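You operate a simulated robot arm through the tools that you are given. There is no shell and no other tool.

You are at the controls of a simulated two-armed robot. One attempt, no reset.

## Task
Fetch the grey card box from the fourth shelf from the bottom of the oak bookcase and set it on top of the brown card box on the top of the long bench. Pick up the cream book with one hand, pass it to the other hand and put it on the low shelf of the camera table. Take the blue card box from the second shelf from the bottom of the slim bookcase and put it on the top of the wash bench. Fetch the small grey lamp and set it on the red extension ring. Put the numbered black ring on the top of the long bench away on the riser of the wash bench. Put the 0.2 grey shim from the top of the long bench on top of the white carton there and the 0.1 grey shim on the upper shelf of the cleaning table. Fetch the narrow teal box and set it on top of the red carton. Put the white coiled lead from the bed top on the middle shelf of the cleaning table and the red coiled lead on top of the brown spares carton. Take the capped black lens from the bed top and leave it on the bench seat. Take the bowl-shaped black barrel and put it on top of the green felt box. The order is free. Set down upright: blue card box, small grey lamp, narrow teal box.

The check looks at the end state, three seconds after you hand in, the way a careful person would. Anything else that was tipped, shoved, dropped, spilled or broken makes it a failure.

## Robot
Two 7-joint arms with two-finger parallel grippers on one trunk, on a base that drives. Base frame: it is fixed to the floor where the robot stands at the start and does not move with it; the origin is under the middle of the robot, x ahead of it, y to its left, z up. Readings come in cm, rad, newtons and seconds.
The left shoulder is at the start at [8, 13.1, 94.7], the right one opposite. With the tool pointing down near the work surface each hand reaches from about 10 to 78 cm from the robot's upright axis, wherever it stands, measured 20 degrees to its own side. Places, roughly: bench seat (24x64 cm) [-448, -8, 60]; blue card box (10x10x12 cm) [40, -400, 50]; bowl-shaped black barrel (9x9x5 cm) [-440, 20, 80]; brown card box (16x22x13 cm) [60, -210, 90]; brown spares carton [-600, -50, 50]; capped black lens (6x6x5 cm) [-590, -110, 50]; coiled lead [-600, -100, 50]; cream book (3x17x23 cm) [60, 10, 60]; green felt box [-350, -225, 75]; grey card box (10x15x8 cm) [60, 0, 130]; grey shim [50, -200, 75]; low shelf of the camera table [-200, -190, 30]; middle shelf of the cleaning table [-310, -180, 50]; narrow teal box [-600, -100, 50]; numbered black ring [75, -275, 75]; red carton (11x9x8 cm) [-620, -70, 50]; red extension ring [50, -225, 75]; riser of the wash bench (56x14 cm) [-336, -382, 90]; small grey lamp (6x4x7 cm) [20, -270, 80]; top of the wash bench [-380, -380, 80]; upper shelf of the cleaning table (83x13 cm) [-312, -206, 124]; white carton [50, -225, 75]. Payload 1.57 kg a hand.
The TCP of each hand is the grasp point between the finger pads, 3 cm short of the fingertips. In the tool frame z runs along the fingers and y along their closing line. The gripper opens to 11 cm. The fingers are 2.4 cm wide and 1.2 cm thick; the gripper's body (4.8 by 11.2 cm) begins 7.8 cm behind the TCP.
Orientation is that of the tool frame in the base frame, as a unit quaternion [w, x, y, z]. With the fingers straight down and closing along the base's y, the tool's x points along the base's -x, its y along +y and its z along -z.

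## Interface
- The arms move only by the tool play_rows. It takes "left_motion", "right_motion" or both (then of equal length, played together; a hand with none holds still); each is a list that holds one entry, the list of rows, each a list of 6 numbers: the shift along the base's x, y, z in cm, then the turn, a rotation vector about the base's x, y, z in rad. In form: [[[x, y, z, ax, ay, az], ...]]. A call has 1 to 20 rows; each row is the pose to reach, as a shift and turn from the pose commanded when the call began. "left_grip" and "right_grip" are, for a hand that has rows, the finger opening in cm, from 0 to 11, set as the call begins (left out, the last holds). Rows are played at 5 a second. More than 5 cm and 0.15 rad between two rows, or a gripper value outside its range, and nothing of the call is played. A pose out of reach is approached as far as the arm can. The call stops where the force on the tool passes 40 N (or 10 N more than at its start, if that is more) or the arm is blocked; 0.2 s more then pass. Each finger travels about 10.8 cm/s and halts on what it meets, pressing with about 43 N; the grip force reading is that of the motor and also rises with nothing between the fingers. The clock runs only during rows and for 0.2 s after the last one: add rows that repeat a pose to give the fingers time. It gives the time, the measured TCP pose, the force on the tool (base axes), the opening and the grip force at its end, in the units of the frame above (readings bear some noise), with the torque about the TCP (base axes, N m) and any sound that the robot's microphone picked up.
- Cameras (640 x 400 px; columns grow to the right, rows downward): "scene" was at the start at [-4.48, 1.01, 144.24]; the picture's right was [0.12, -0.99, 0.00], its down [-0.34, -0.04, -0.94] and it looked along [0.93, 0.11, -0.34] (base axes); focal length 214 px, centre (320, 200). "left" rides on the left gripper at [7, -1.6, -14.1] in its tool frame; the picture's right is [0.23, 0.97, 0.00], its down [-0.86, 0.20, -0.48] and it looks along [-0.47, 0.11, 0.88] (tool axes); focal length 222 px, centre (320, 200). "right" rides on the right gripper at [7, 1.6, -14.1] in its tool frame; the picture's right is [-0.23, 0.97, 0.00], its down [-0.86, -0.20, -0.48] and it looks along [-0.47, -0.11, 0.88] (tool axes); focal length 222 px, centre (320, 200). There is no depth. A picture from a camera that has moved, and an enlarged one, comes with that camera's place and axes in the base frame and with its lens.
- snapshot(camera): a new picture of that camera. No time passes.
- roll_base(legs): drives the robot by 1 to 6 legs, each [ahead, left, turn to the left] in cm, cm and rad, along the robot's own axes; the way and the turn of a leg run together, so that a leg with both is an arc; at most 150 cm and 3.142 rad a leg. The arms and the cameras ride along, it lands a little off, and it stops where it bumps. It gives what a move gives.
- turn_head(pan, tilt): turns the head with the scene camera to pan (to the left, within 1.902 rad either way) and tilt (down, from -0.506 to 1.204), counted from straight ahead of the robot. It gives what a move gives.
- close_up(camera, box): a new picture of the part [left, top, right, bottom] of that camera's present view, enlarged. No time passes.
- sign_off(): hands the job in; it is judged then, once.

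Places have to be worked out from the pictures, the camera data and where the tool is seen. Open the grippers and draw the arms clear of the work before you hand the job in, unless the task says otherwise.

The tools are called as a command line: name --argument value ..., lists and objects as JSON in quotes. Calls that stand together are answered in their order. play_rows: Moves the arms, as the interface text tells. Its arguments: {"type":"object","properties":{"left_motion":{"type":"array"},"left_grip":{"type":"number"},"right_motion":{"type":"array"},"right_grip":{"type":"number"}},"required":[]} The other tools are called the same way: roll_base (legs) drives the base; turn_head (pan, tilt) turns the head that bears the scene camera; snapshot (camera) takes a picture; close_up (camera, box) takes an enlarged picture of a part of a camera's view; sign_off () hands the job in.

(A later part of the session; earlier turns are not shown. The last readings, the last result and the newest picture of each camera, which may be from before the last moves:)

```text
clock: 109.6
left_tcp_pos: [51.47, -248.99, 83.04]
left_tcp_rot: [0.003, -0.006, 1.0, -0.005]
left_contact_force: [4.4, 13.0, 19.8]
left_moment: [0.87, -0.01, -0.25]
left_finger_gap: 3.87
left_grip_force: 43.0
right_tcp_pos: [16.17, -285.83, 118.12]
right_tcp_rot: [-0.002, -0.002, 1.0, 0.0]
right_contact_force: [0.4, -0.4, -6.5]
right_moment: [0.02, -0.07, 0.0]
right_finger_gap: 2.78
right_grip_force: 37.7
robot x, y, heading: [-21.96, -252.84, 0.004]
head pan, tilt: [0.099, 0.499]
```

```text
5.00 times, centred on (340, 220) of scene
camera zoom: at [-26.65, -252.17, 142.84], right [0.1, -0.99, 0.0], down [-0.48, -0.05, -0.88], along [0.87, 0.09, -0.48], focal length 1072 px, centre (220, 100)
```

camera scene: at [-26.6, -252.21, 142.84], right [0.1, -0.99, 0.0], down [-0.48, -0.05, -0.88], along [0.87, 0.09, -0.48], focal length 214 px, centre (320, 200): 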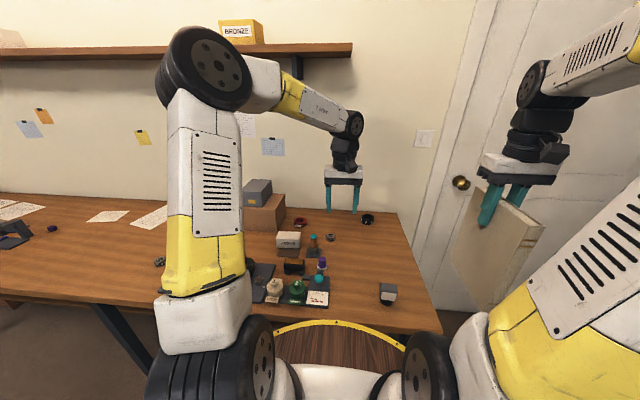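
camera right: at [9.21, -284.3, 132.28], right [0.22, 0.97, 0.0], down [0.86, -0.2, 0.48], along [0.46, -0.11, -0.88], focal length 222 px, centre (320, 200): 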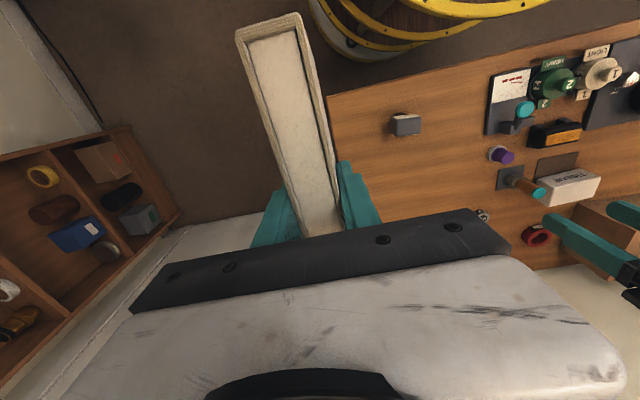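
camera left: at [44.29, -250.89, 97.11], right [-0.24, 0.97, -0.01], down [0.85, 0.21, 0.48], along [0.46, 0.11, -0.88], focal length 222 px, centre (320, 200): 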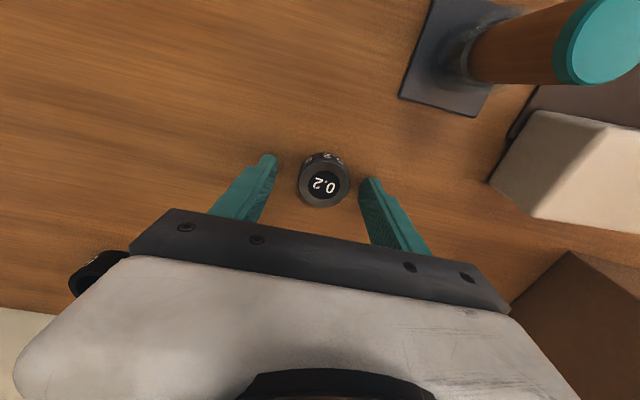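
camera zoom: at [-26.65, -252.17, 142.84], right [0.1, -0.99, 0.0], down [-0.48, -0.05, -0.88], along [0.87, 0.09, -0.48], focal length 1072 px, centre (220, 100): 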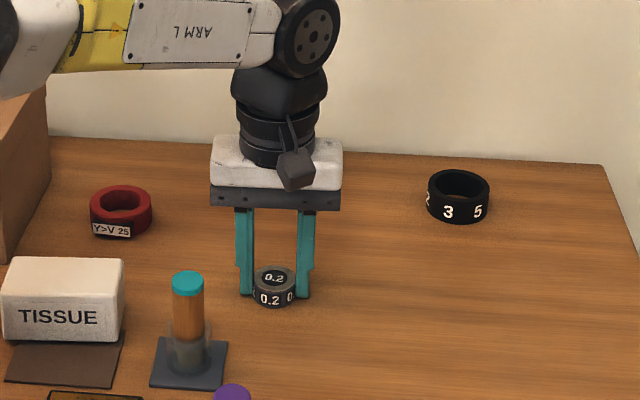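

Gripped the shim (3.9 cm); the bench top is at z=80.0. I lift it to z≈96 and move above the carton around (46.6, -231).

play_rows --left_motion '[[[0, 0, 1, 0, 0, 0], [0, 0, 4, 0, 0, 0], [0, 0, 8, 0, 0, 0], [0, 0, 12, 0, 0, 0], [-1, 4, 13, 0, 0, 0], [-2, 8, 13, 0, 0, 0], [-3, 12, 13, 0, 0, 0], [-4, 15, 13, 0, 0, 0], [-4.8, 18, 13, 0, 0, 0], [-4.8, 18, 13, 0, 0, 0]]]'

snapshot --camera "left"

close_up --camera "scene" --box '[250, 160, 410, 260]'

```text
clock: 111.8
left_tcp_pos: [46.51, -231.03, 95.9]
left_tcp_rot: [0.001, -0.006, 1.0, -0.005]
left_contact_force: [0.2, -0.1, -1.5]
left_moment: [0.02, 0.0, 0.04]
left_finger_gap: 3.86
left_grip_force: 42.7
right_tcp_pos: [16.06, -285.92, 118.15]
right_tcp_rot: [-0.002, -0.003, 1.0, 0.001]
right_contact_force: [0.5, -0.6, -6.6]
right_moment: [0.0, -0.06, -0.01]
right_finger_gap: 2.78
right_grip_force: 38.1
robot x, y, heading: [-22.29, -253.09, 0.011]
head pan, tilt: [0.099, 0.499]
```

```text
taken
camera left: at [39.53, -232.68, 109.99], right [-0.24, 0.97, -0.01], down [0.85, 0.21, 0.48], along [0.47, 0.11, -0.88], focal length 222 px, centre (320, 200)
```

left: 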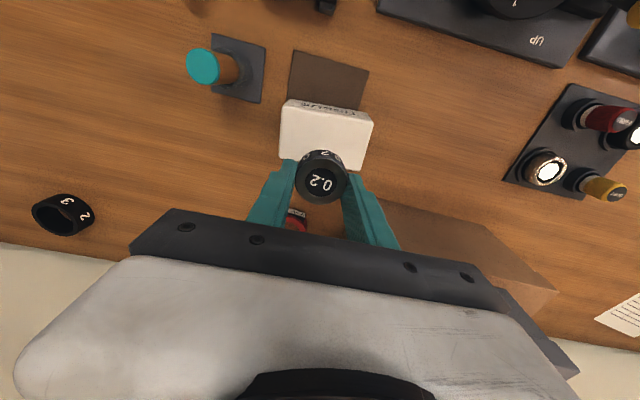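

```text
4.00 times, centred on (330, 210) of scene
camera zoom: at [-26.61, -252.21, 142.84], right [0.1, -0.99, 0.0], down [-0.48, -0.05, -0.88], along [0.87, 0.09, -0.48], focal length 858 px, centre (280, 160)
```

zoom: 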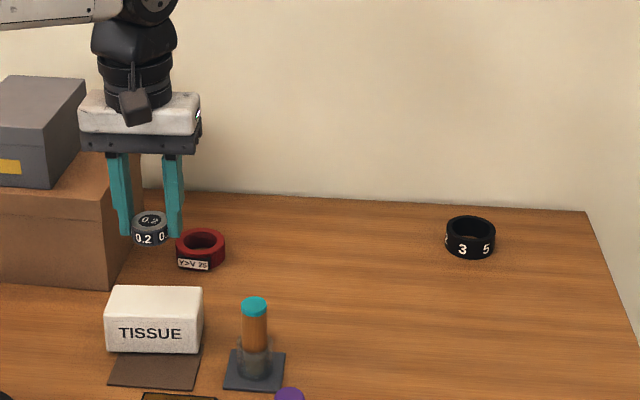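

Carton top centre is at about (45.5, -230.7). I move there and lower until touch.

play_rows --left_motion '[[[-1, 0.3, -2, 0, 0, 0], [-1, 0.3, -5, 0, 0, 0], [-1, 0.3, -7, 0, 0, 0], [-1, 0.3, -7.8, 0, 0, 0], [-1, 0.3, -7.8, 0, 0, 0]]]'

close_up --camera "scene" --box '[250, 180, 330, 260]'

snapshot --camera "left"

```text
clock: 113.0
left_tcp_pos: [45.5, -230.81, 88.36]
left_tcp_rot: [0.002, -0.006, 1.0, -0.005]
left_contact_force: [-5.7, 2.4, 20.9]
left_moment: [0.15, 0.65, -0.03]
left_finger_gap: 3.83
left_grip_force: 43.2
right_tcp_pos: [16.02, -285.91, 118.19]
right_tcp_rot: [-0.002, -0.002, 1.0, 0.0]
right_contact_force: [-0.4, 0.3, -7.0]
right_moment: [-0.01, -0.1, 0.02]
right_finger_gap: 2.77
right_grip_force: 38.0
robot x, y, heading: [-21.67, -252.71, 0.002]
head pan, tilt: [0.099, 0.499]
```

```text
5.00 times, centred on (290, 220) of scene
camera zoom: at [-26.7, -252.23, 142.84], right [0.1, -0.99, 0.0], down [-0.48, -0.05, -0.88], along [0.87, 0.09, -0.48], focal length 1072 px, centre (470, 100)
```

zoom: 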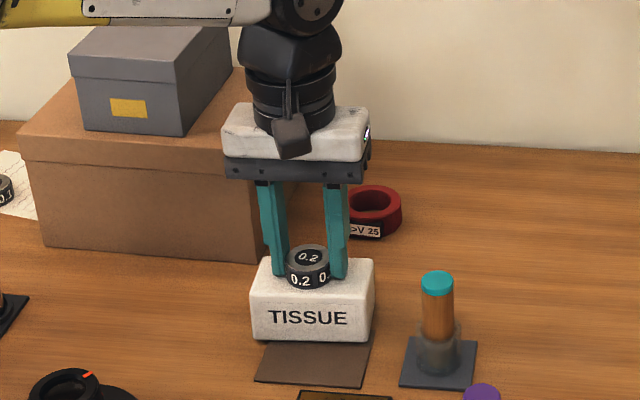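

```text
taken
camera left: at [38.43, -232.47, 102.4], right [-0.24, 0.97, -0.01], down [0.85, 0.21, 0.48], along [0.47, 0.11, -0.88], focal length 222 px, centre (320, 200)
```

left: 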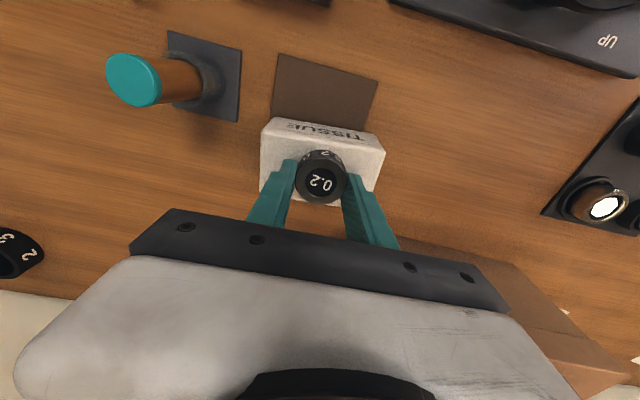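

The shim rests on the carton. Open and lift straight up.

play_rows --left_motion '[[[0, 0, 0.3, 0, 0, 0], [0, 0, 0.3, 0, 0, 0]]]'

play_rows --left_motion '[[[0, 0, 0, 0, 0, 0], [0, 0, 0, 0, 0, 0], [0, 0, 1, 0, 0, 0], [0, 0, 4, 0, 0, 0], [0, 0, 8, 0, 0, 0], [0, 0, 12, 0, 0, 0]]]' --left_grip 7

close_up --camera "scene" --box '[250, 180, 330, 260]'

close_up --camera "scene" --box '[360, 250, 440, 330]'

```text
clock: 113.6
left_tcp_pos: [45.65, -230.78, 88.33]
left_tcp_rot: [0.001, -0.006, 1.0, -0.005]
left_contact_force: [0.3, 0.4, -1.2]
left_moment: [0.0, -0.03, 0.02]
left_finger_gap: 3.85
left_grip_force: 42.6
right_tcp_pos: [15.96, -285.95, 118.14]
right_tcp_rot: [-0.002, -0.002, 1.0, 0.0]
right_contact_force: [0.2, 0.2, -6.4]
right_moment: [0.0, -0.09, -0.02]
right_finger_gap: 2.81
right_grip_force: 38.7
robot x, y, heading: [-22.02, -253.17, 0.001]
head pan, tilt: [0.099, 0.499]
```

```text
clock: 115.0
left_tcp_pos: [45.53, -230.69, 100.44]
left_tcp_rot: [0.001, -0.007, 1.0, -0.005]
left_contact_force: [0.4, 0.4, 0.1]
left_moment: [-0.03, -0.01, 0.03]
left_finger_gap: 7.03
left_grip_force: 0.0
right_tcp_pos: [16.21, -285.9, 118.09]
right_tcp_rot: [-0.001, -0.003, 1.0, 0.0]
right_contact_force: [0.2, -0.3, -7.5]
right_moment: [0.02, -0.1, 0.0]
right_finger_gap: 2.8
right_grip_force: 37.9
robot x, y, heading: [-21.98, -253.2, 0.001]
head pan, tilt: [0.099, 0.499]
```

```text
5.00 times, centred on (290, 220) of scene
camera zoom: at [-26.59, -252.2, 142.84], right [0.1, -0.99, 0.0], down [-0.48, -0.05, -0.88], along [0.87, 0.09, -0.48], focal length 1072 px, centre (470, 100)
```

zoom: 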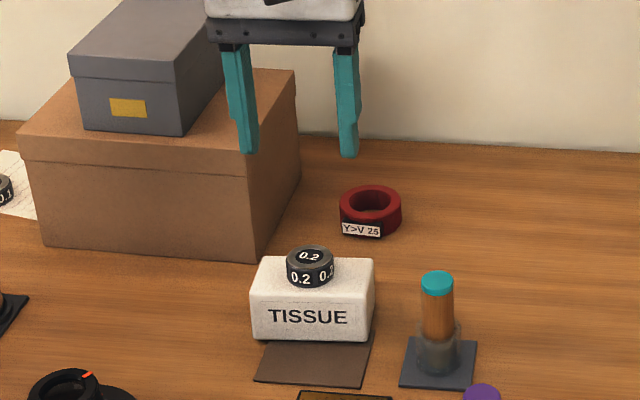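

```text
5.00 times, centred on (400, 290) of scene
camera zoom: at [-26.59, -252.2, 142.84], right [0.1, -0.99, 0.0], down [-0.48, -0.05, -0.88], along [0.87, 0.09, -0.48], focal length 1072 px, centre (-80, -250)
```

zoom: 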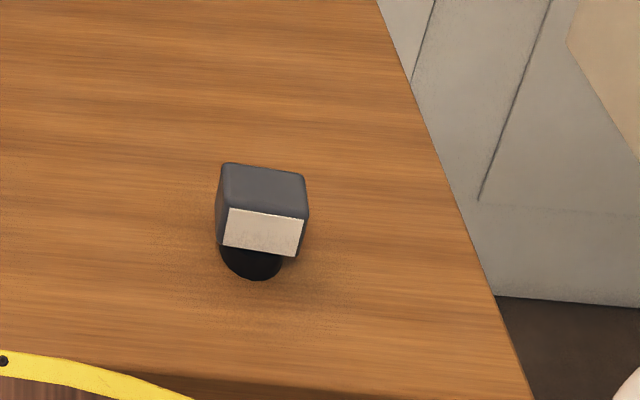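

The 0.2 shim is on the carton. The small lamp is at about (21, -269) near the bench's front. I shift the base right and back to face it with the left hand.

roll_base --legs '[[-10, -20, 0]]'

play_rows --left_motion '[[[-3, -3, 0, 0, 0, 0], [-6, -6, 0, 0, 0, 0], [-9, -9, 0, 0, 0, 0], [-12, -12, 0, 0, 0, 0], [-14, -15, 0, 0, 0, 0], [-14.5, -18, 0, 0, 0, 0], [-14.5, -18, 0, 0, 0, 0]]]' --left_grip 9

snapshot --camera "left"

snapshot --camera "scene"

```text
clock: 116.7
left_tcp_pos: [35.74, -250.75, 100.43]
left_tcp_rot: [0.0, -0.005, 1.0, -0.005]
left_contact_force: [0.7, 0.8, 0.1]
left_moment: [-0.02, 0.0, 0.01]
left_finger_gap: 7.02
left_grip_force: 0.2
right_tcp_pos: [6.22, -305.9, 118.16]
right_tcp_rot: [-0.001, -0.003, 1.0, 0.001]
right_contact_force: [-0.4, 0.4, -6.7]
right_moment: [-0.02, -0.07, -0.01]
right_finger_gap: 2.8
right_grip_force: 38.7
robot x, y, heading: [-31.72, -272.61, 0.006]
head pan, tilt: [0.099, 0.499]
```

```text
clock: 118.3
left_tcp_pos: [20.88, -268.82, 100.45]
left_tcp_rot: [0.001, -0.006, 1.0, -0.006]
left_contact_force: [0.5, -0.1, -0.9]
left_moment: [0.0, 0.01, 0.01]
left_finger_gap: 8.98
left_grip_force: 0.1
right_tcp_pos: [6.26, -305.9, 118.22]
right_tcp_rot: [-0.002, -0.003, 1.0, 0.0]
right_contact_force: [-0.2, -0.2, -7.6]
right_moment: [-0.01, -0.08, 0.02]
right_finger_gap: 2.81
right_grip_force: 38.5
robot x, y, heading: [-32.03, -272.83, 0.007]
head pan, tilt: [0.099, 0.499]
```

```text
taken
camera left: at [13.94, -270.42, 114.41], right [-0.24, 0.97, -0.01], down [0.85, 0.22, 0.48], along [0.47, 0.11, -0.88], focal length 222 px, centre (320, 200)
```

left: 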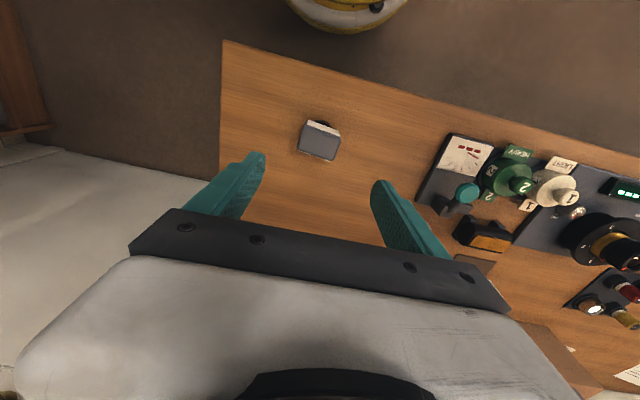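

```text
taken
camera scene: at [-36.57, -272.19, 142.84], right [0.1, -0.99, 0.0], down [-0.48, -0.05, -0.88], along [0.87, 0.09, -0.48], focal length 214 px, centre (320, 200)
```

scene: 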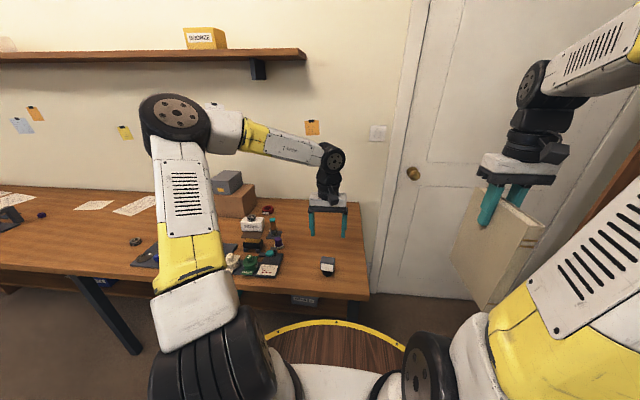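

Lamp is right below (20.8, -269.1). I descend to z≈85 and check.

play_rows --left_motion '[[[0, -0.2, -4, 0, 0, 0], [0, -0.2, -8, 0, 0, 0], [0, -0.2, -12, 0, 0, 0], [0, -0.2, -14, 0, 0, 0], [0, -0.2, -15.4, 0, 0, 0], [0, -0.2, -15.4, 0, 0, 0]]]'

snapshot --camera "left"

close_up --camera "scene" --box '[290, 210, 370, 290]'

```text
clock: 119.7
left_tcp_pos: [20.98, -268.96, 84.98]
left_tcp_rot: [0.001, -0.006, 1.0, -0.005]
left_contact_force: [0.5, 0.1, 0.4]
left_moment: [0.0, 0.0, 0.06]
left_finger_gap: 9.01
left_grip_force: 0.0
right_tcp_pos: [6.31, -305.73, 118.13]
right_tcp_rot: [-0.002, -0.003, 1.0, 0.0]
right_contact_force: [-1.0, 0.0, -7.2]
right_moment: [-0.06, -0.06, 0.01]
right_finger_gap: 2.79
right_grip_force: 38.4
robot x, y, heading: [-32.01, -273.28, 0.0]
head pan, tilt: [0.099, 0.499]
```

```text
taken
camera left: at [13.95, -270.7, 98.96], right [-0.24, 0.97, -0.01], down [0.85, 0.22, 0.48], along [0.47, 0.1, -0.88], focal length 222 px, centre (320, 200)
```

left: 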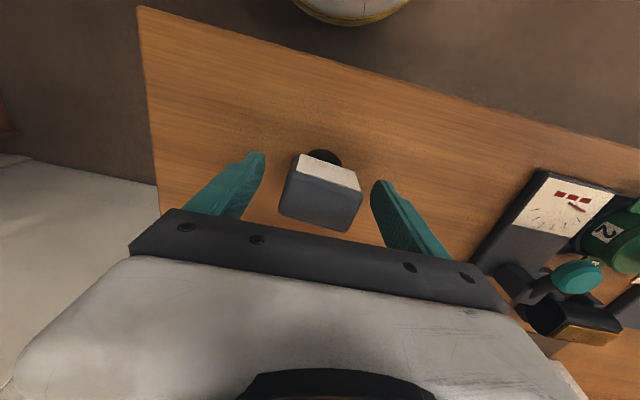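

```text
5.00 times, centred on (330, 250) of scene
camera zoom: at [-36.56, -272.19, 142.84], right [0.1, -0.99, 0.0], down [-0.48, -0.05, -0.88], along [0.87, 0.09, -0.48], focal length 1072 px, centre (270, -50)
```

zoom: 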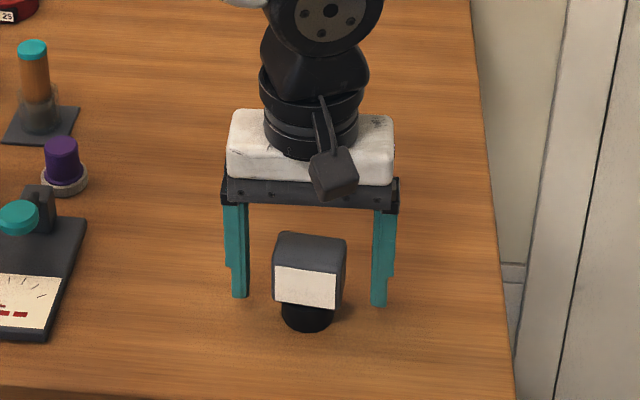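

The fingers straddle the lamp head. Close the grip.

play_rows --left_motion '[[[0, 0, 0, 0, 0, 0], [0, 0, 0, 0, 0, 0], [0, 0, 0, 0, 0, 0], [0, 0, 0, 0, 0, 0]]]' --left_grip 0

close_up --camera "scene" --box '[290, 210, 370, 290]'

snapshot --camera "left"

```text
clock: 120.7
left_tcp_pos: [20.94, -269.0, 84.91]
left_tcp_rot: [0.001, -0.006, 1.0, -0.005]
left_contact_force: [0.5, 0.6, 1.5]
left_moment: [0.11, -0.01, 0.0]
left_finger_gap: 5.17
left_grip_force: 43.2
right_tcp_pos: [6.22, -306.02, 118.23]
right_tcp_rot: [-0.002, -0.003, 1.0, 0.0]
right_contact_force: [-0.3, 0.2, -7.0]
right_moment: [0.0, -0.07, 0.0]
right_finger_gap: 2.77
right_grip_force: 39.0
robot x, y, heading: [-31.92, -273.35, 0.008]
head pan, tilt: [0.099, 0.499]
```

```text
5.00 times, centred on (330, 250) of scene
camera zoom: at [-36.56, -272.19, 142.84], right [0.1, -0.99, 0.0], down [-0.48, -0.05, -0.88], along [0.87, 0.09, -0.48], focal length 1072 px, centre (270, -50)
```

zoom: 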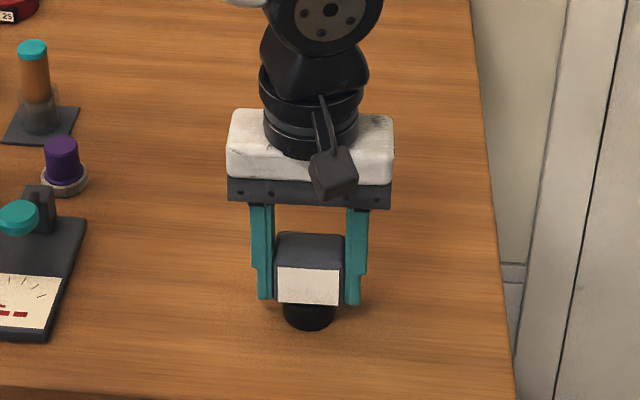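

```text
taken
camera left: at [13.96, -270.68, 98.99], right [-0.24, 0.97, -0.01], down [0.85, 0.22, 0.48], along [0.47, 0.11, -0.88], focal length 222 px, centre (320, 200)
```

left: 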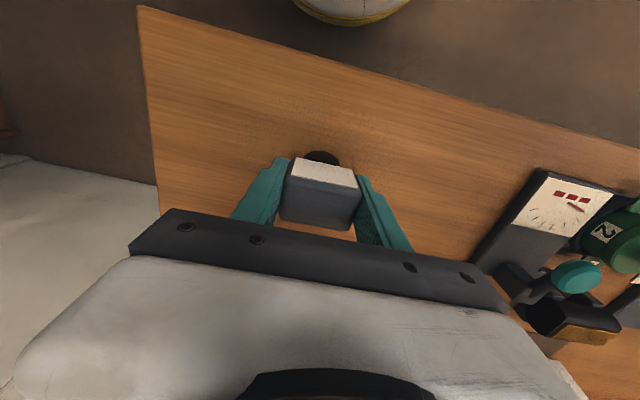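

Lamp gripped (5.2 cm wide), its foot is offset about (+0.5, -0.35) from the TCP. I lift it and drive toward the red ring.

play_rows --left_motion '[[[0, 0, 1, 0, 0, 0], [0, 0, 4, 0, 0, 0], [0, 0, 8, 0, 0, 0], [0, 0, 12, 0, 0, 0], [0, 0, 16, 0, 0, 0], [0, 0, 20, 0, 0, 0], [0, 0, 20, 0, 0, 0]]]'

roll_base --legs '[[14, 32, 0]]'

snapshot --camera "scene"

snapshot --camera "left"

```text
clock: 122.3
left_tcp_pos: [21.15, -268.7, 104.98]
left_tcp_rot: [0.001, -0.007, 1.0, -0.005]
left_contact_force: [-0.4, 1.0, -3.1]
left_moment: [0.0, 0.0, 0.01]
left_finger_gap: 5.15
left_grip_force: 42.2
right_tcp_pos: [6.19, -305.91, 118.12]
right_tcp_rot: [-0.002, -0.003, 1.0, 0.0]
right_contact_force: [0.5, 0.2, -6.9]
right_moment: [-0.01, -0.12, 0.0]
right_finger_gap: 2.8
right_grip_force: 38.1
robot x, y, heading: [-31.74, -272.78, 0.005]
head pan, tilt: [0.099, 0.499]
```

```text
clock: 124.5
left_tcp_pos: [35.23, -236.4, 104.92]
left_tcp_rot: [0.001, -0.007, 1.0, -0.005]
left_contact_force: [0.4, -0.4, -2.6]
left_moment: [-0.01, 0.01, 0.0]
left_finger_gap: 5.18
left_grip_force: 42.7
right_tcp_pos: [20.21, -273.63, 118.15]
right_tcp_rot: [-0.001, -0.004, 1.0, 0.0]
right_contact_force: [0.1, -0.2, -6.7]
right_moment: [0.0, -0.09, -0.01]
right_finger_gap: 2.79
right_grip_force: 38.3
robot x, y, heading: [-17.72, -240.69, 0.005]
head pan, tilt: [0.099, 0.499]
```

```text
taken
camera scene: at [-22.54, -239.94, 142.84], right [0.1, -0.99, 0.0], down [-0.48, -0.05, -0.88], along [0.87, 0.09, -0.48], focal length 214 px, centre (320, 200)
```

scene: 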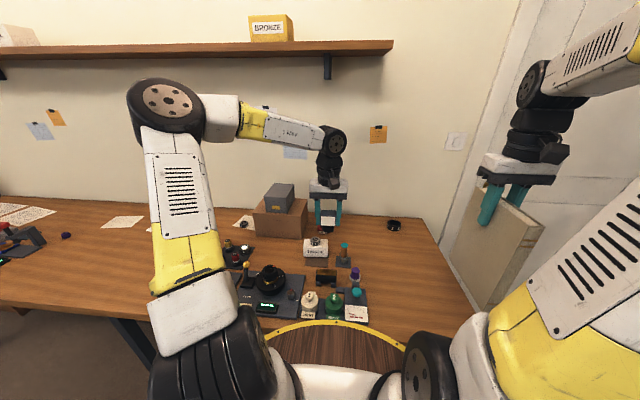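

```text
taken
camera left: at [28.11, -238.14, 118.95], right [-0.24, 0.97, -0.01], down [0.85, 0.22, 0.48], along [0.47, 0.11, -0.88], focal length 222 px, centre (320, 200)
```

left: 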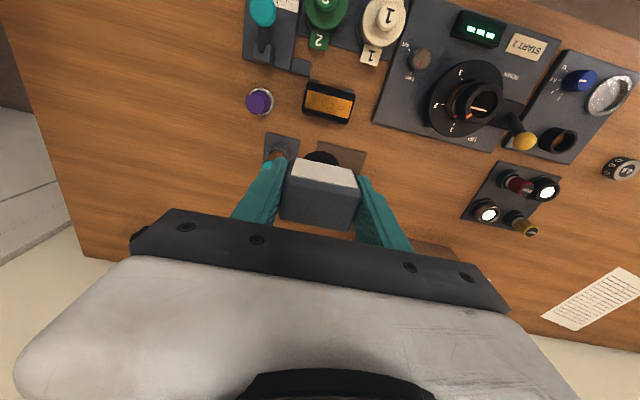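

I move the lamp above the red ring's estimated place (61.4, -233.1), still high, and compare in the pictures.

play_rows --left_motion '[[[4, 0.6, 0, 0, 0, 0], [8, 1.2, 0, 0, 0, 0], [12, 1.8, 0, 0, 0, 0], [16, 2.4, -1, 0, 0, 0], [20, 3, -2, 0, 0, 0], [23, 3.3, -3, 0, 0, 0], [25.7, 3.65, -5, 0, 0, 0], [25.7, 3.65, -5, 0, 0, 0]]]'

close_up --camera "scene" --box '[270, 170, 380, 260]'

snapshot --camera "left"

```text
clock: 126.3
left_tcp_pos: [61.05, -232.65, 99.79]
left_tcp_rot: [0.001, -0.007, 1.0, -0.006]
left_contact_force: [0.1, 0.2, -2.4]
left_moment: [-0.01, 0.0, -0.02]
left_finger_gap: 5.17
left_grip_force: 43.7
right_tcp_pos: [20.24, -273.55, 118.13]
right_tcp_rot: [-0.003, -0.004, 1.0, 0.0]
right_contact_force: [0.1, -0.1, -6.8]
right_moment: [0.03, -0.08, 0.01]
right_finger_gap: 2.76
right_grip_force: 37.9
robot x, y, heading: [-17.88, -240.86, 0.008]
head pan, tilt: [0.099, 0.499]
```

```text
4.44 times, centred on (325, 215) of scene
camera zoom: at [-22.53, -239.94, 142.84], right [0.1, -0.99, 0.0], down [-0.48, -0.05, -0.88], along [0.87, 0.09, -0.48], focal length 953 px, centre (298, 133)
```

zoom: 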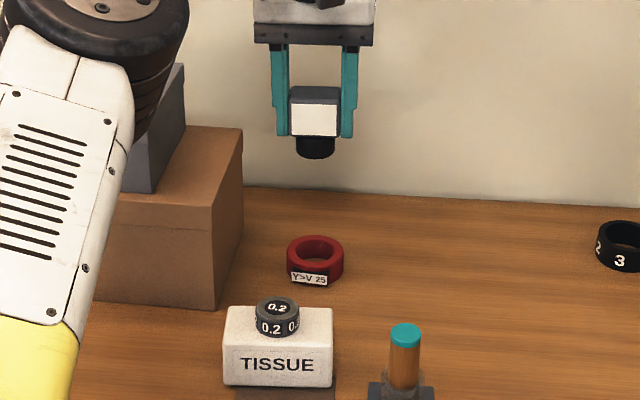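

```text
taken
camera left: at [54.0, -234.46, 113.78], right [-0.24, 0.97, -0.01], down [0.85, 0.22, 0.48], along [0.47, 0.11, -0.88], focal length 222 px, centre (320, 200)
```

left: 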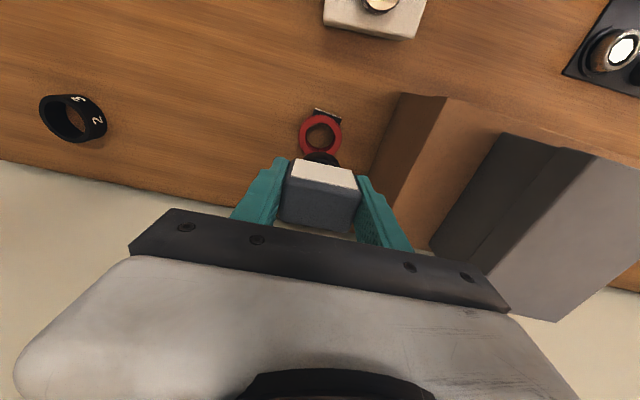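

The lamp's foot lines up in y; in x it should go back about 1 cm. I lower to z≈90 and check again.

play_rows --left_motion '[[[-0.5, 0, -2, 0, 0, 0], [-1, 0, -5, 0, 0, 0], [-1, 0, -8, 0, 0, 0], [-1, 0, -9.6, 0, 0, 0], [-1, 0, -9.6, 0, 0, 0]]]'

close_up --camera "scene" --box '[290, 190, 360, 250]'

close_up --camera "left" --box '[240, 80, 400, 200]'

```text
clock: 127.5
left_tcp_pos: [60.02, -232.75, 90.34]
left_tcp_rot: [0.001, -0.007, 1.0, -0.005]
left_contact_force: [0.3, 0.1, -1.6]
left_moment: [-0.01, 0.0, 0.02]
left_finger_gap: 5.15
left_grip_force: 43.3
right_tcp_pos: [20.38, -273.63, 118.14]
right_tcp_rot: [-0.002, -0.003, 1.0, 0.0]
right_contact_force: [1.4, -0.1, -6.5]
right_moment: [0.0, -0.06, 0.02]
right_finger_gap: 2.78
right_grip_force: 38.6
robot x, y, heading: [-17.79, -240.73, 0.006]
head pan, tilt: [0.099, 0.499]
```

```text
6.67 times, centred on (325, 220) of scene
camera zoom: at [-22.53, -239.94, 142.84], right [0.1, -0.99, 0.0], down [-0.48, -0.05, -0.88], along [0.87, 0.09, -0.48], focal length 1430 px, centre (287, 67)
```

zoom: 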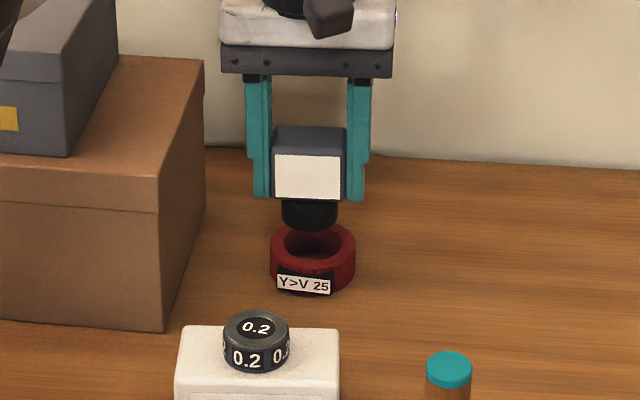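

```text
3.33 times, centred on (320, 140) of left
camera zoom: at [52.94, -234.39, 104.3], right [-0.24, 0.97, -0.01], down [0.85, 0.22, 0.48], along [0.47, 0.11, -0.88], focal length 740 px, centre (320, 400)
```

zoom: 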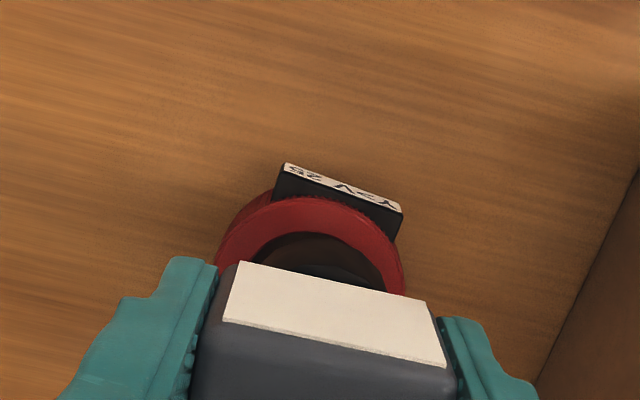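

I need to know whether the foot is bigger than the ring's hole; zoom in more.

close_up --camera "scene" --box '[310, 205, 345, 237]'

```text
12.50 times, centred on (328, 221) of scene
camera zoom: at [-22.53, -239.94, 142.84], right [0.1, -0.99, 0.0], down [-0.48, -0.05, -0.88], along [0.87, 0.09, -0.48], focal length 2681 px, centre (226, -62)
```

zoom: 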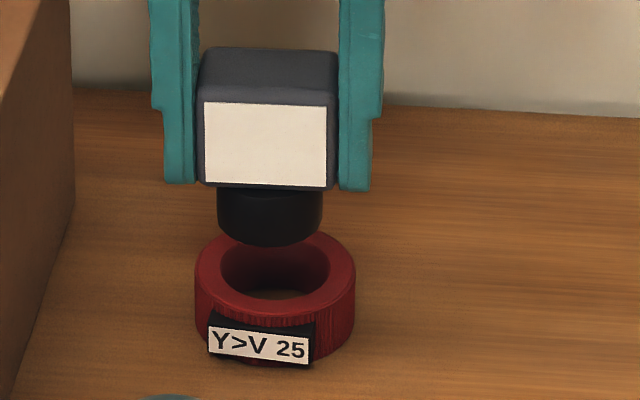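

The foot (≈3.95 cm) is a bit smaller than the ring's hole (≈4.2 cm), so it must rest off-centre on the rim. I offset it about 0.9 cm toward -x and -y from the ring centre and lower slowly.

play_rows --left_motion '[[[-0.3, -1.1, 0, 0, 0, 0], [-0.3, -1.1, -1.5, 0, 0, 0], [-0.3, -1.1, -2.4, 0, 0, 0], [-0.3, -1.1, -2.8, 0, 0, 0], [-0.3, -1.1, -2.8, 0, 0, 0]]]'

close_up --camera "scene" --box '[310, 205, 345, 237]'

```text
clock: 128.7
left_tcp_pos: [59.55, -233.9, 87.54]
left_tcp_rot: [0.001, -0.007, 1.0, -0.006]
left_contact_force: [0.6, -0.2, -1.8]
left_moment: [0.02, 0.0, 0.02]
left_finger_gap: 5.16
left_grip_force: 43.2
right_tcp_pos: [20.23, -273.54, 118.08]
right_tcp_rot: [-0.002, -0.004, 1.0, 0.0]
right_contact_force: [0.9, 0.8, -6.9]
right_moment: [-0.01, -0.05, -0.02]
right_finger_gap: 2.79
right_grip_force: 38.3
robot x, y, heading: [-17.94, -240.89, 0.006]
head pan, tilt: [0.099, 0.499]
```

```text
12.50 times, centred on (328, 221) of scene
camera zoom: at [-22.53, -239.93, 142.84], right [0.1, -0.99, 0.0], down [-0.48, -0.05, -0.88], along [0.87, 0.09, -0.48], focal length 2681 px, centre (226, -62)
```

zoom: 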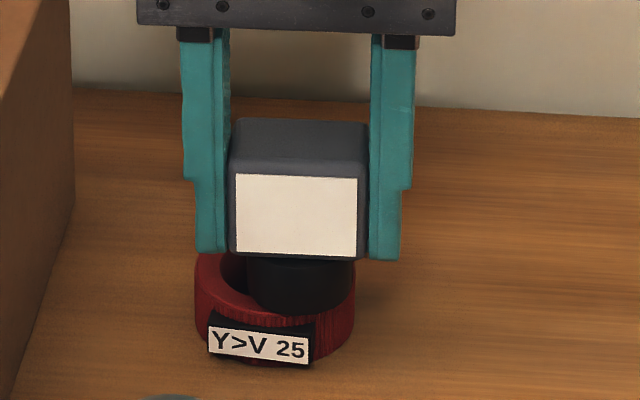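

Foot is ~1.2 cm forward and 1.0 cm right of ring centre; I move back 0.3 in x and lower to contact.

play_rows --left_motion '[[[0.3, 0.1, 0, 0, 0, 0], [0.3, 0.1, -0.3, 0, 0, 0], [0.3, 0.1, -0.6, 0, 0, 0], [0.3, 0.1, -0.6, 0, 0, 0]]]'

close_up --camera "scene" --box '[310, 205, 345, 237]'

```text
clock: 129.7
left_tcp_pos: [59.76, -233.76, 87.22]
left_tcp_rot: [0.005, -0.007, 1.0, -0.006]
left_contact_force: [-2.9, 1.1, 36.8]
left_moment: [0.56, 0.04, 0.02]
left_finger_gap: 5.08
left_grip_force: 42.9
right_tcp_pos: [20.08, -273.65, 118.24]
right_tcp_rot: [-0.002, -0.003, 1.0, 0.0]
right_contact_force: [0.7, -0.4, -7.6]
right_moment: [-0.02, -0.06, 0.02]
right_finger_gap: 2.81
right_grip_force: 37.7
robot x, y, heading: [-17.46, -241.06, 0.003]
head pan, tilt: [0.099, 0.499]
```

```text
12.50 times, centred on (328, 221) of scene
camera zoom: at [-22.69, -239.95, 142.84], right [0.1, -0.99, 0.0], down [-0.48, -0.05, -0.88], along [0.87, 0.09, -0.48], focal length 2681 px, centre (226, -62)
```

zoom: 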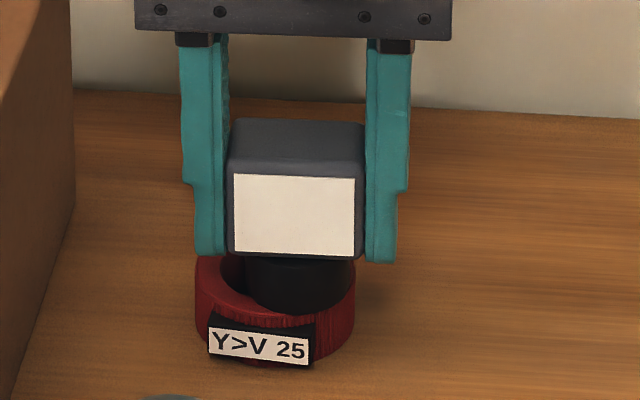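

The lamp is supported on the rim (37 N). I relieve the pressure, then open gently.

play_rows --left_motion '[[[0, 0, 0.25, 0, 0, 0], [0, 0, 0.28, 0, 0, 0]]]'

play_rows --left_motion '[[[0, 0, 0, 0, 0, 0], [0, 0, 0, 0, 0, 0], [0, 0, 0, 0, 0, 0]]]' --left_grip 7

close_up --camera "scene" --box '[310, 205, 345, 237]'

```text
clock: 130.3
left_tcp_pos: [59.88, -233.76, 87.24]
left_tcp_rot: [0.001, -0.006, 1.0, -0.005]
left_contact_force: [7.5, -1.5, 19.4]
left_moment: [0.28, -0.44, -0.12]
left_finger_gap: 5.14
left_grip_force: 43.0
right_tcp_pos: [20.18, -273.55, 118.25]
right_tcp_rot: [-0.002, -0.004, 1.0, -0.001]
right_contact_force: [0.9, 0.8, -7.1]
right_moment: [0.0, -0.05, 0.02]
right_finger_gap: 2.79
right_grip_force: 38.5
robot x, y, heading: [-18.0, -240.81, 0.006]
head pan, tilt: [0.099, 0.499]
```

```text
clock: 131.1
left_tcp_pos: [59.78, -233.85, 87.14]
left_tcp_rot: [0.001, -0.007, 1.0, -0.006]
left_contact_force: [0.1, 0.2, -0.4]
left_moment: [-0.01, 0.02, -0.01]
left_finger_gap: 7.01
left_grip_force: 0.0
right_tcp_pos: [20.24, -273.64, 118.15]
right_tcp_rot: [-0.002, -0.004, 1.0, -0.001]
right_contact_force: [-0.1, -0.4, -6.7]
right_moment: [0.02, -0.1, 0.0]
right_finger_gap: 2.79
right_grip_force: 38.0
robot x, y, heading: [-18.17, -240.83, 0.002]
head pan, tilt: [0.099, 0.499]
```

```text
12.50 times, centred on (328, 221) of scene
camera zoom: at [-22.54, -239.94, 142.84], right [0.1, -0.99, 0.0], down [-0.48, -0.05, -0.88], along [0.87, 0.09, -0.48], focal length 2681 px, centre (226, -62)
```

zoom: 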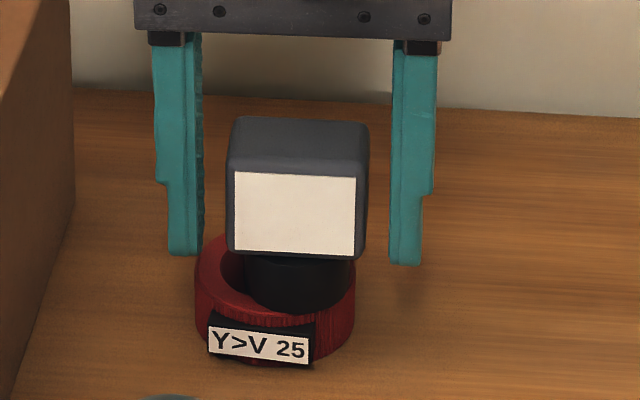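

The lamp stands upright on the ring. I lift the hand clear and check again.

play_rows --left_motion '[[[0, 0, 2, 0, 0, 0], [0, 0, 5, 0, 0, 0], [0, 0, 9, 0, 0, 0], [-3, 2, 13, 0, 0, 0], [-7, 4, 16, 0, 0, 0], [-11, 4, 18, 0, 0, 0], [-15, 4, 20, 0, 0, 0], [-15, 4, 20, 0, 0, 0]]]'

close_up --camera "scene" --box '[300, 195, 370, 255]'

snapshot --camera "scene"

```text
refused: row 4 steps farther than a row can; nothing moved
```

```text
6.67 times, centred on (335, 225) of scene
camera zoom: at [-22.54, -239.94, 142.84], right [0.1, -0.99, 0.0], down [-0.48, -0.05, -0.88], along [0.87, 0.09, -0.48], focal length 1430 px, centre (220, 33)
```

zoom: 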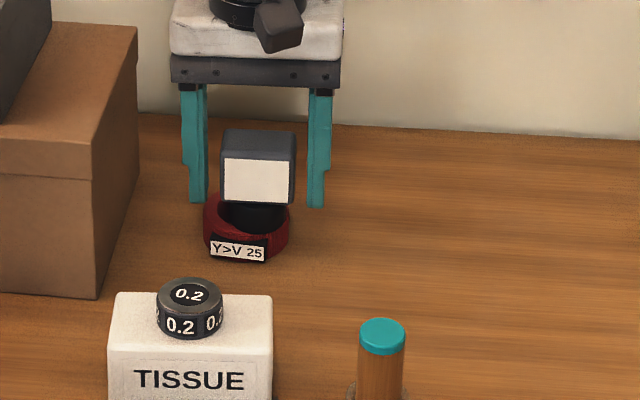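

```text
taken
camera scene: at [-22.54, -239.94, 142.84], right [0.1, -0.99, 0.0], down [-0.48, -0.05, -0.88], along [0.87, 0.09, -0.48], focal length 214 px, centre (320, 200)
```

scene: 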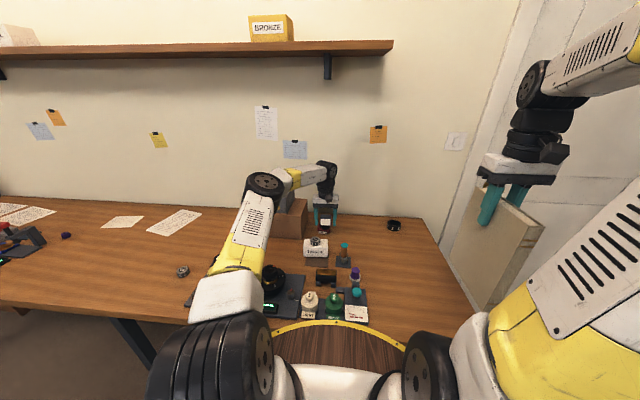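

The step was too long and nothing moved; I retry with shorter steps.

play_rows --left_motion '[[[0, 0, 2, 0, 0, 0], [0, 0, 5, 0, 0, 0], [0, 0, 9, 0, 0, 0], [-1, 1, 13, 0, 0, 0], [-4, 2, 16, 0, 0, 0], [-8, 3, 18, 0, 0, 0], [-12, 4, 20, 0, 0, 0], [-15, 4, 20, 0, 0, 0]]]'

close_up --camera "scene" --box '[300, 195, 370, 255]'

```text
clock: 132.9
left_tcp_pos: [44.68, -229.84, 107.14]
left_tcp_rot: [0.001, -0.008, 1.0, -0.005]
left_contact_force: [0.9, 0.0, 0.0]
left_moment: [-0.02, 0.02, 0.01]
left_finger_gap: 6.99
left_grip_force: 0.1
right_tcp_pos: [20.16, -273.48, 118.16]
right_tcp_rot: [-0.003, -0.004, 1.0, 0.0]
right_contact_force: [1.0, -0.7, -7.4]
right_moment: [-0.02, -0.05, 0.03]
right_finger_gap: 2.78
right_grip_force: 38.5
robot x, y, heading: [-17.46, -240.63, 0.002]
head pan, tilt: [0.099, 0.499]
```

```text
6.67 times, centred on (335, 225) of scene
camera zoom: at [-22.51, -239.94, 142.84], right [0.1, -0.99, 0.0], down [-0.48, -0.05, -0.88], along [0.87, 0.09, -0.48], focal length 1430 px, centre (220, 33)
```

zoom: 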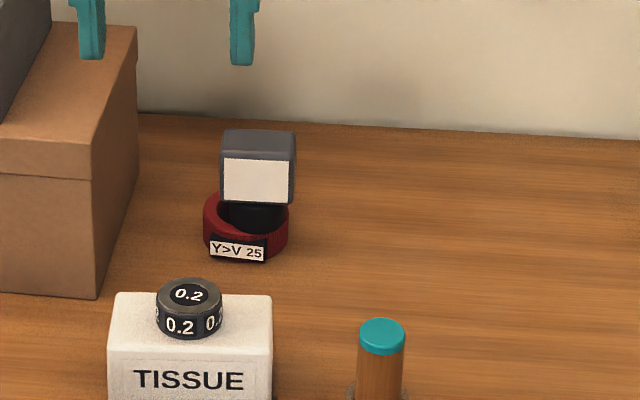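

Lamp is stable. Next the 0.1 shim near (61.7, -193): I roll left 42 cm.

roll_base --legs '[[0, 42, 0]]'

snapshot --camera "scene"

close_up --camera "scene" --box '[260, 180, 380, 260]'

snapshot --camera "left"

```text
clock: 135.6
left_tcp_pos: [44.73, -187.66, 107.22]
left_tcp_rot: [0.001, -0.005, 1.0, -0.005]
left_contact_force: [0.0, -0.2, 0.1]
left_moment: [0.01, 0.0, 0.02]
left_finger_gap: 7.0
left_grip_force: 0.1
right_tcp_pos: [20.08, -231.25, 118.2]
right_tcp_rot: [-0.002, -0.001, 1.0, 0.001]
right_contact_force: [0.3, -0.6, -6.8]
right_moment: [-0.05, -0.08, -0.01]
right_finger_gap: 2.79
right_grip_force: 38.1
robot x, y, heading: [-17.61, -198.52, -0.003]
head pan, tilt: [0.099, 0.499]
```

```text
taken
camera scene: at [-22.63, -197.4, 142.84], right [0.1, -1.0, 0.0], down [-0.48, -0.05, -0.88], along [0.87, 0.09, -0.48], focal length 214 px, centre (320, 200)
```

scene: 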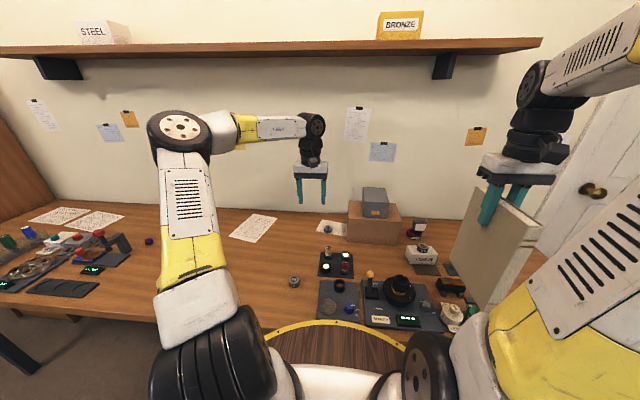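

```text
5.00 times, centred on (320, 220) of scene
camera zoom: at [-22.63, -197.4, 142.84], right [0.1, -1.0, 0.0], down [-0.48, -0.05, -0.88], along [0.87, 0.09, -0.48], focal length 1072 px, centre (320, 100)
```

zoom: 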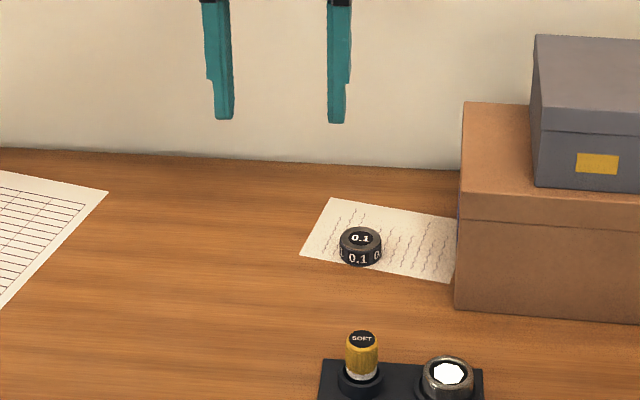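

```text
taken
camera left: at [37.62, -189.35, 121.13], right [-0.23, 0.97, -0.01], down [0.85, 0.21, 0.48], along [0.47, 0.1, -0.88], focal length 222 px, centre (320, 200)
```

left: 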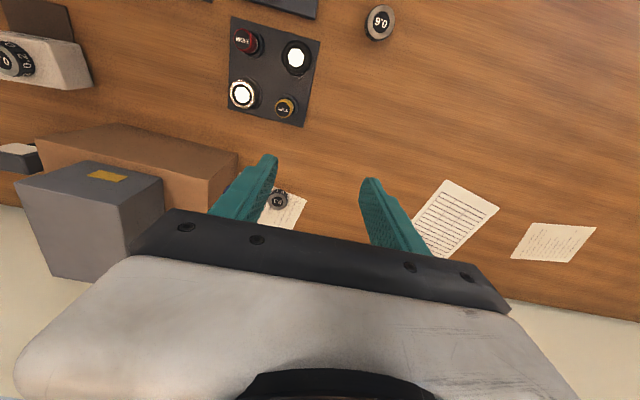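

The 0.1 shim is at about (61.2, -193.1). I move above it.

play_rows --left_motion '[[[4, -1.2, -1, 0, 0, 0], [8, -2.6, -3, 0, 0, 0], [12, -4, -5, 0, 0, 0], [15, -5, -8, 0, 0, 0], [16.5, -5.4, -11, 0, 0, 0], [16.5, -5.4, -14, 0, 0, 0], [16.5, -5.4, -14, 0, 0, 0]]]' --left_grip 6.5

snapshot --camera "left"

close_up --camera "scene" --box '[280, 180, 380, 260]'

```text
clock: 137.2
left_tcp_pos: [61.13, -192.93, 93.02]
left_tcp_rot: [0.001, -0.004, 1.0, -0.004]
left_contact_force: [0.0, 0.0, -0.7]
left_moment: [0.0, 0.03, 0.0]
left_finger_gap: 6.51
left_grip_force: 0.0
right_tcp_pos: [19.92, -231.38, 118.21]
right_tcp_rot: [-0.002, 0.0, 1.0, 0.0]
right_contact_force: [0.1, 0.2, -6.3]
right_moment: [-0.01, -0.1, 0.01]
right_finger_gap: 2.78
right_grip_force: 37.9
robot x, y, heading: [-17.88, -198.17, 0.005]
head pan, tilt: [0.099, 0.499]
```

```text
taken
camera left: at [54.11, -194.58, 107.08], right [-0.23, 0.97, -0.01], down [0.85, 0.21, 0.48], along [0.47, 0.1, -0.88], focal length 222 px, centre (320, 200)
```

left: 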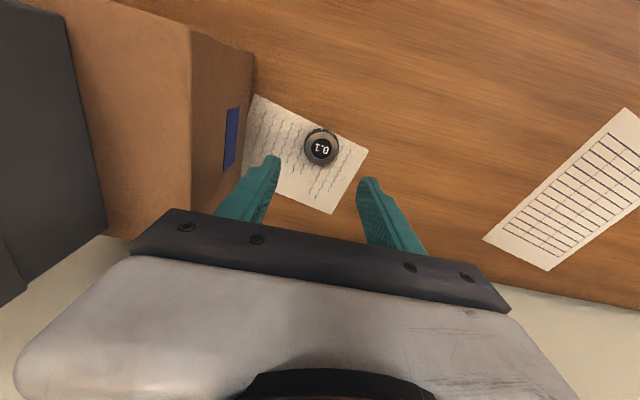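

```text
5.00 times, centred on (330, 220) of scene
camera zoom: at [-22.62, -197.4, 142.84], right [0.1, -1.0, 0.0], down [-0.48, -0.05, -0.88], along [0.87, 0.09, -0.48], focal length 1072 px, centre (270, 100)
```

zoom: 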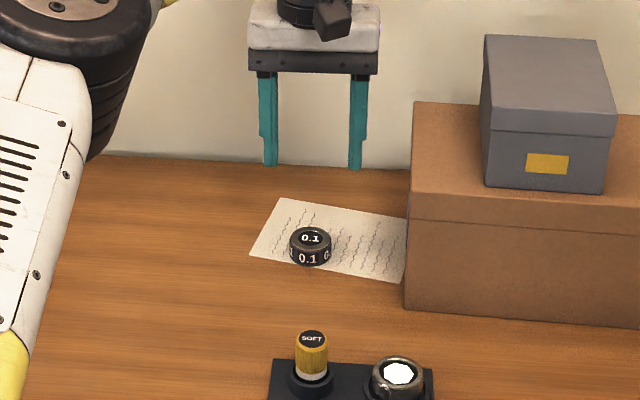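

Aligned; descend to z≈83.3 and close.

play_rows --left_motion '[[[-0.2, -0.1, -3, 0, 0, 0], [-0.2, -0.1, -6, 0, 0, 0], [-0.2, -0.1, -8.5, 0, 0, 0], [-0.2, -0.1, -9.6, 0, 0, 0], [-0.2, -0.1, -9.6, 0, 0, 0]]]'

play_rows --left_motion '[[[0, 0, 0, 0, 0, 0], [0, 0, 0, 0, 0, 0], [0, 0, 0, 0, 0, 0], [0, 0, 0, 0, 0, 0]]]' --left_grip 0

close_up --camera "scene" --box '[280, 180, 380, 260]'

```text
clock: 138.3
left_tcp_pos: [60.88, -193.2, 83.36]
left_tcp_rot: [0.002, -0.004, 1.0, -0.005]
left_contact_force: [0.2, 0.2, -0.1]
left_moment: [0.0, -0.01, -0.02]
left_finger_gap: 6.49
left_grip_force: 0.2
right_tcp_pos: [20.0, -231.25, 118.21]
right_tcp_rot: [-0.003, 0.0, 1.0, 0.0]
right_contact_force: [0.2, -0.7, -8.1]
right_moment: [-0.01, -0.04, -0.01]
right_finger_gap: 2.77
right_grip_force: 38.1
robot x, y, heading: [-18.26, -198.73, 0.0]
head pan, tilt: [0.099, 0.499]
```

```text
clock: 139.3
left_tcp_pos: [60.88, -193.26, 83.32]
left_tcp_rot: [0.002, -0.004, 1.0, -0.005]
left_contact_force: [-0.3, -0.5, 0.6]
left_moment: [0.04, -0.02, 0.03]
left_finger_gap: 3.86
left_grip_force: 43.2
right_tcp_pos: [19.93, -231.42, 118.09]
right_tcp_rot: [-0.003, 0.0, 1.0, 0.0]
right_contact_force: [-0.1, -0.6, -7.1]
right_moment: [0.01, -0.05, 0.0]
right_finger_gap: 2.8
right_grip_force: 38.5
robot x, y, heading: [-17.56, -198.21, -0.001]
head pan, tilt: [0.099, 0.499]
```

```text
5.00 times, centred on (330, 220) of scene
camera zoom: at [-22.62, -197.39, 142.84], right [0.1, -1.0, 0.0], down [-0.48, -0.05, -0.88], along [0.87, 0.09, -0.48], focal length 1072 px, centre (270, 100)
```

zoom: 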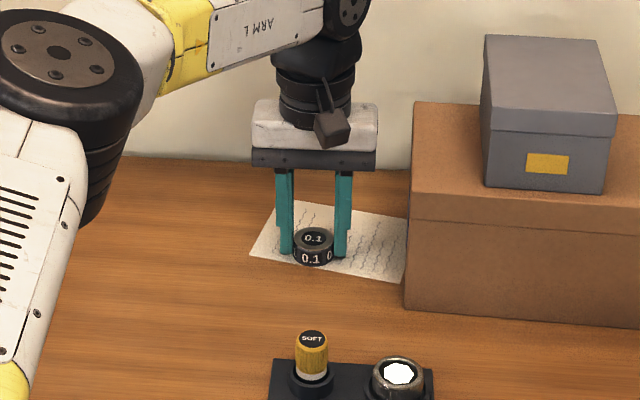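

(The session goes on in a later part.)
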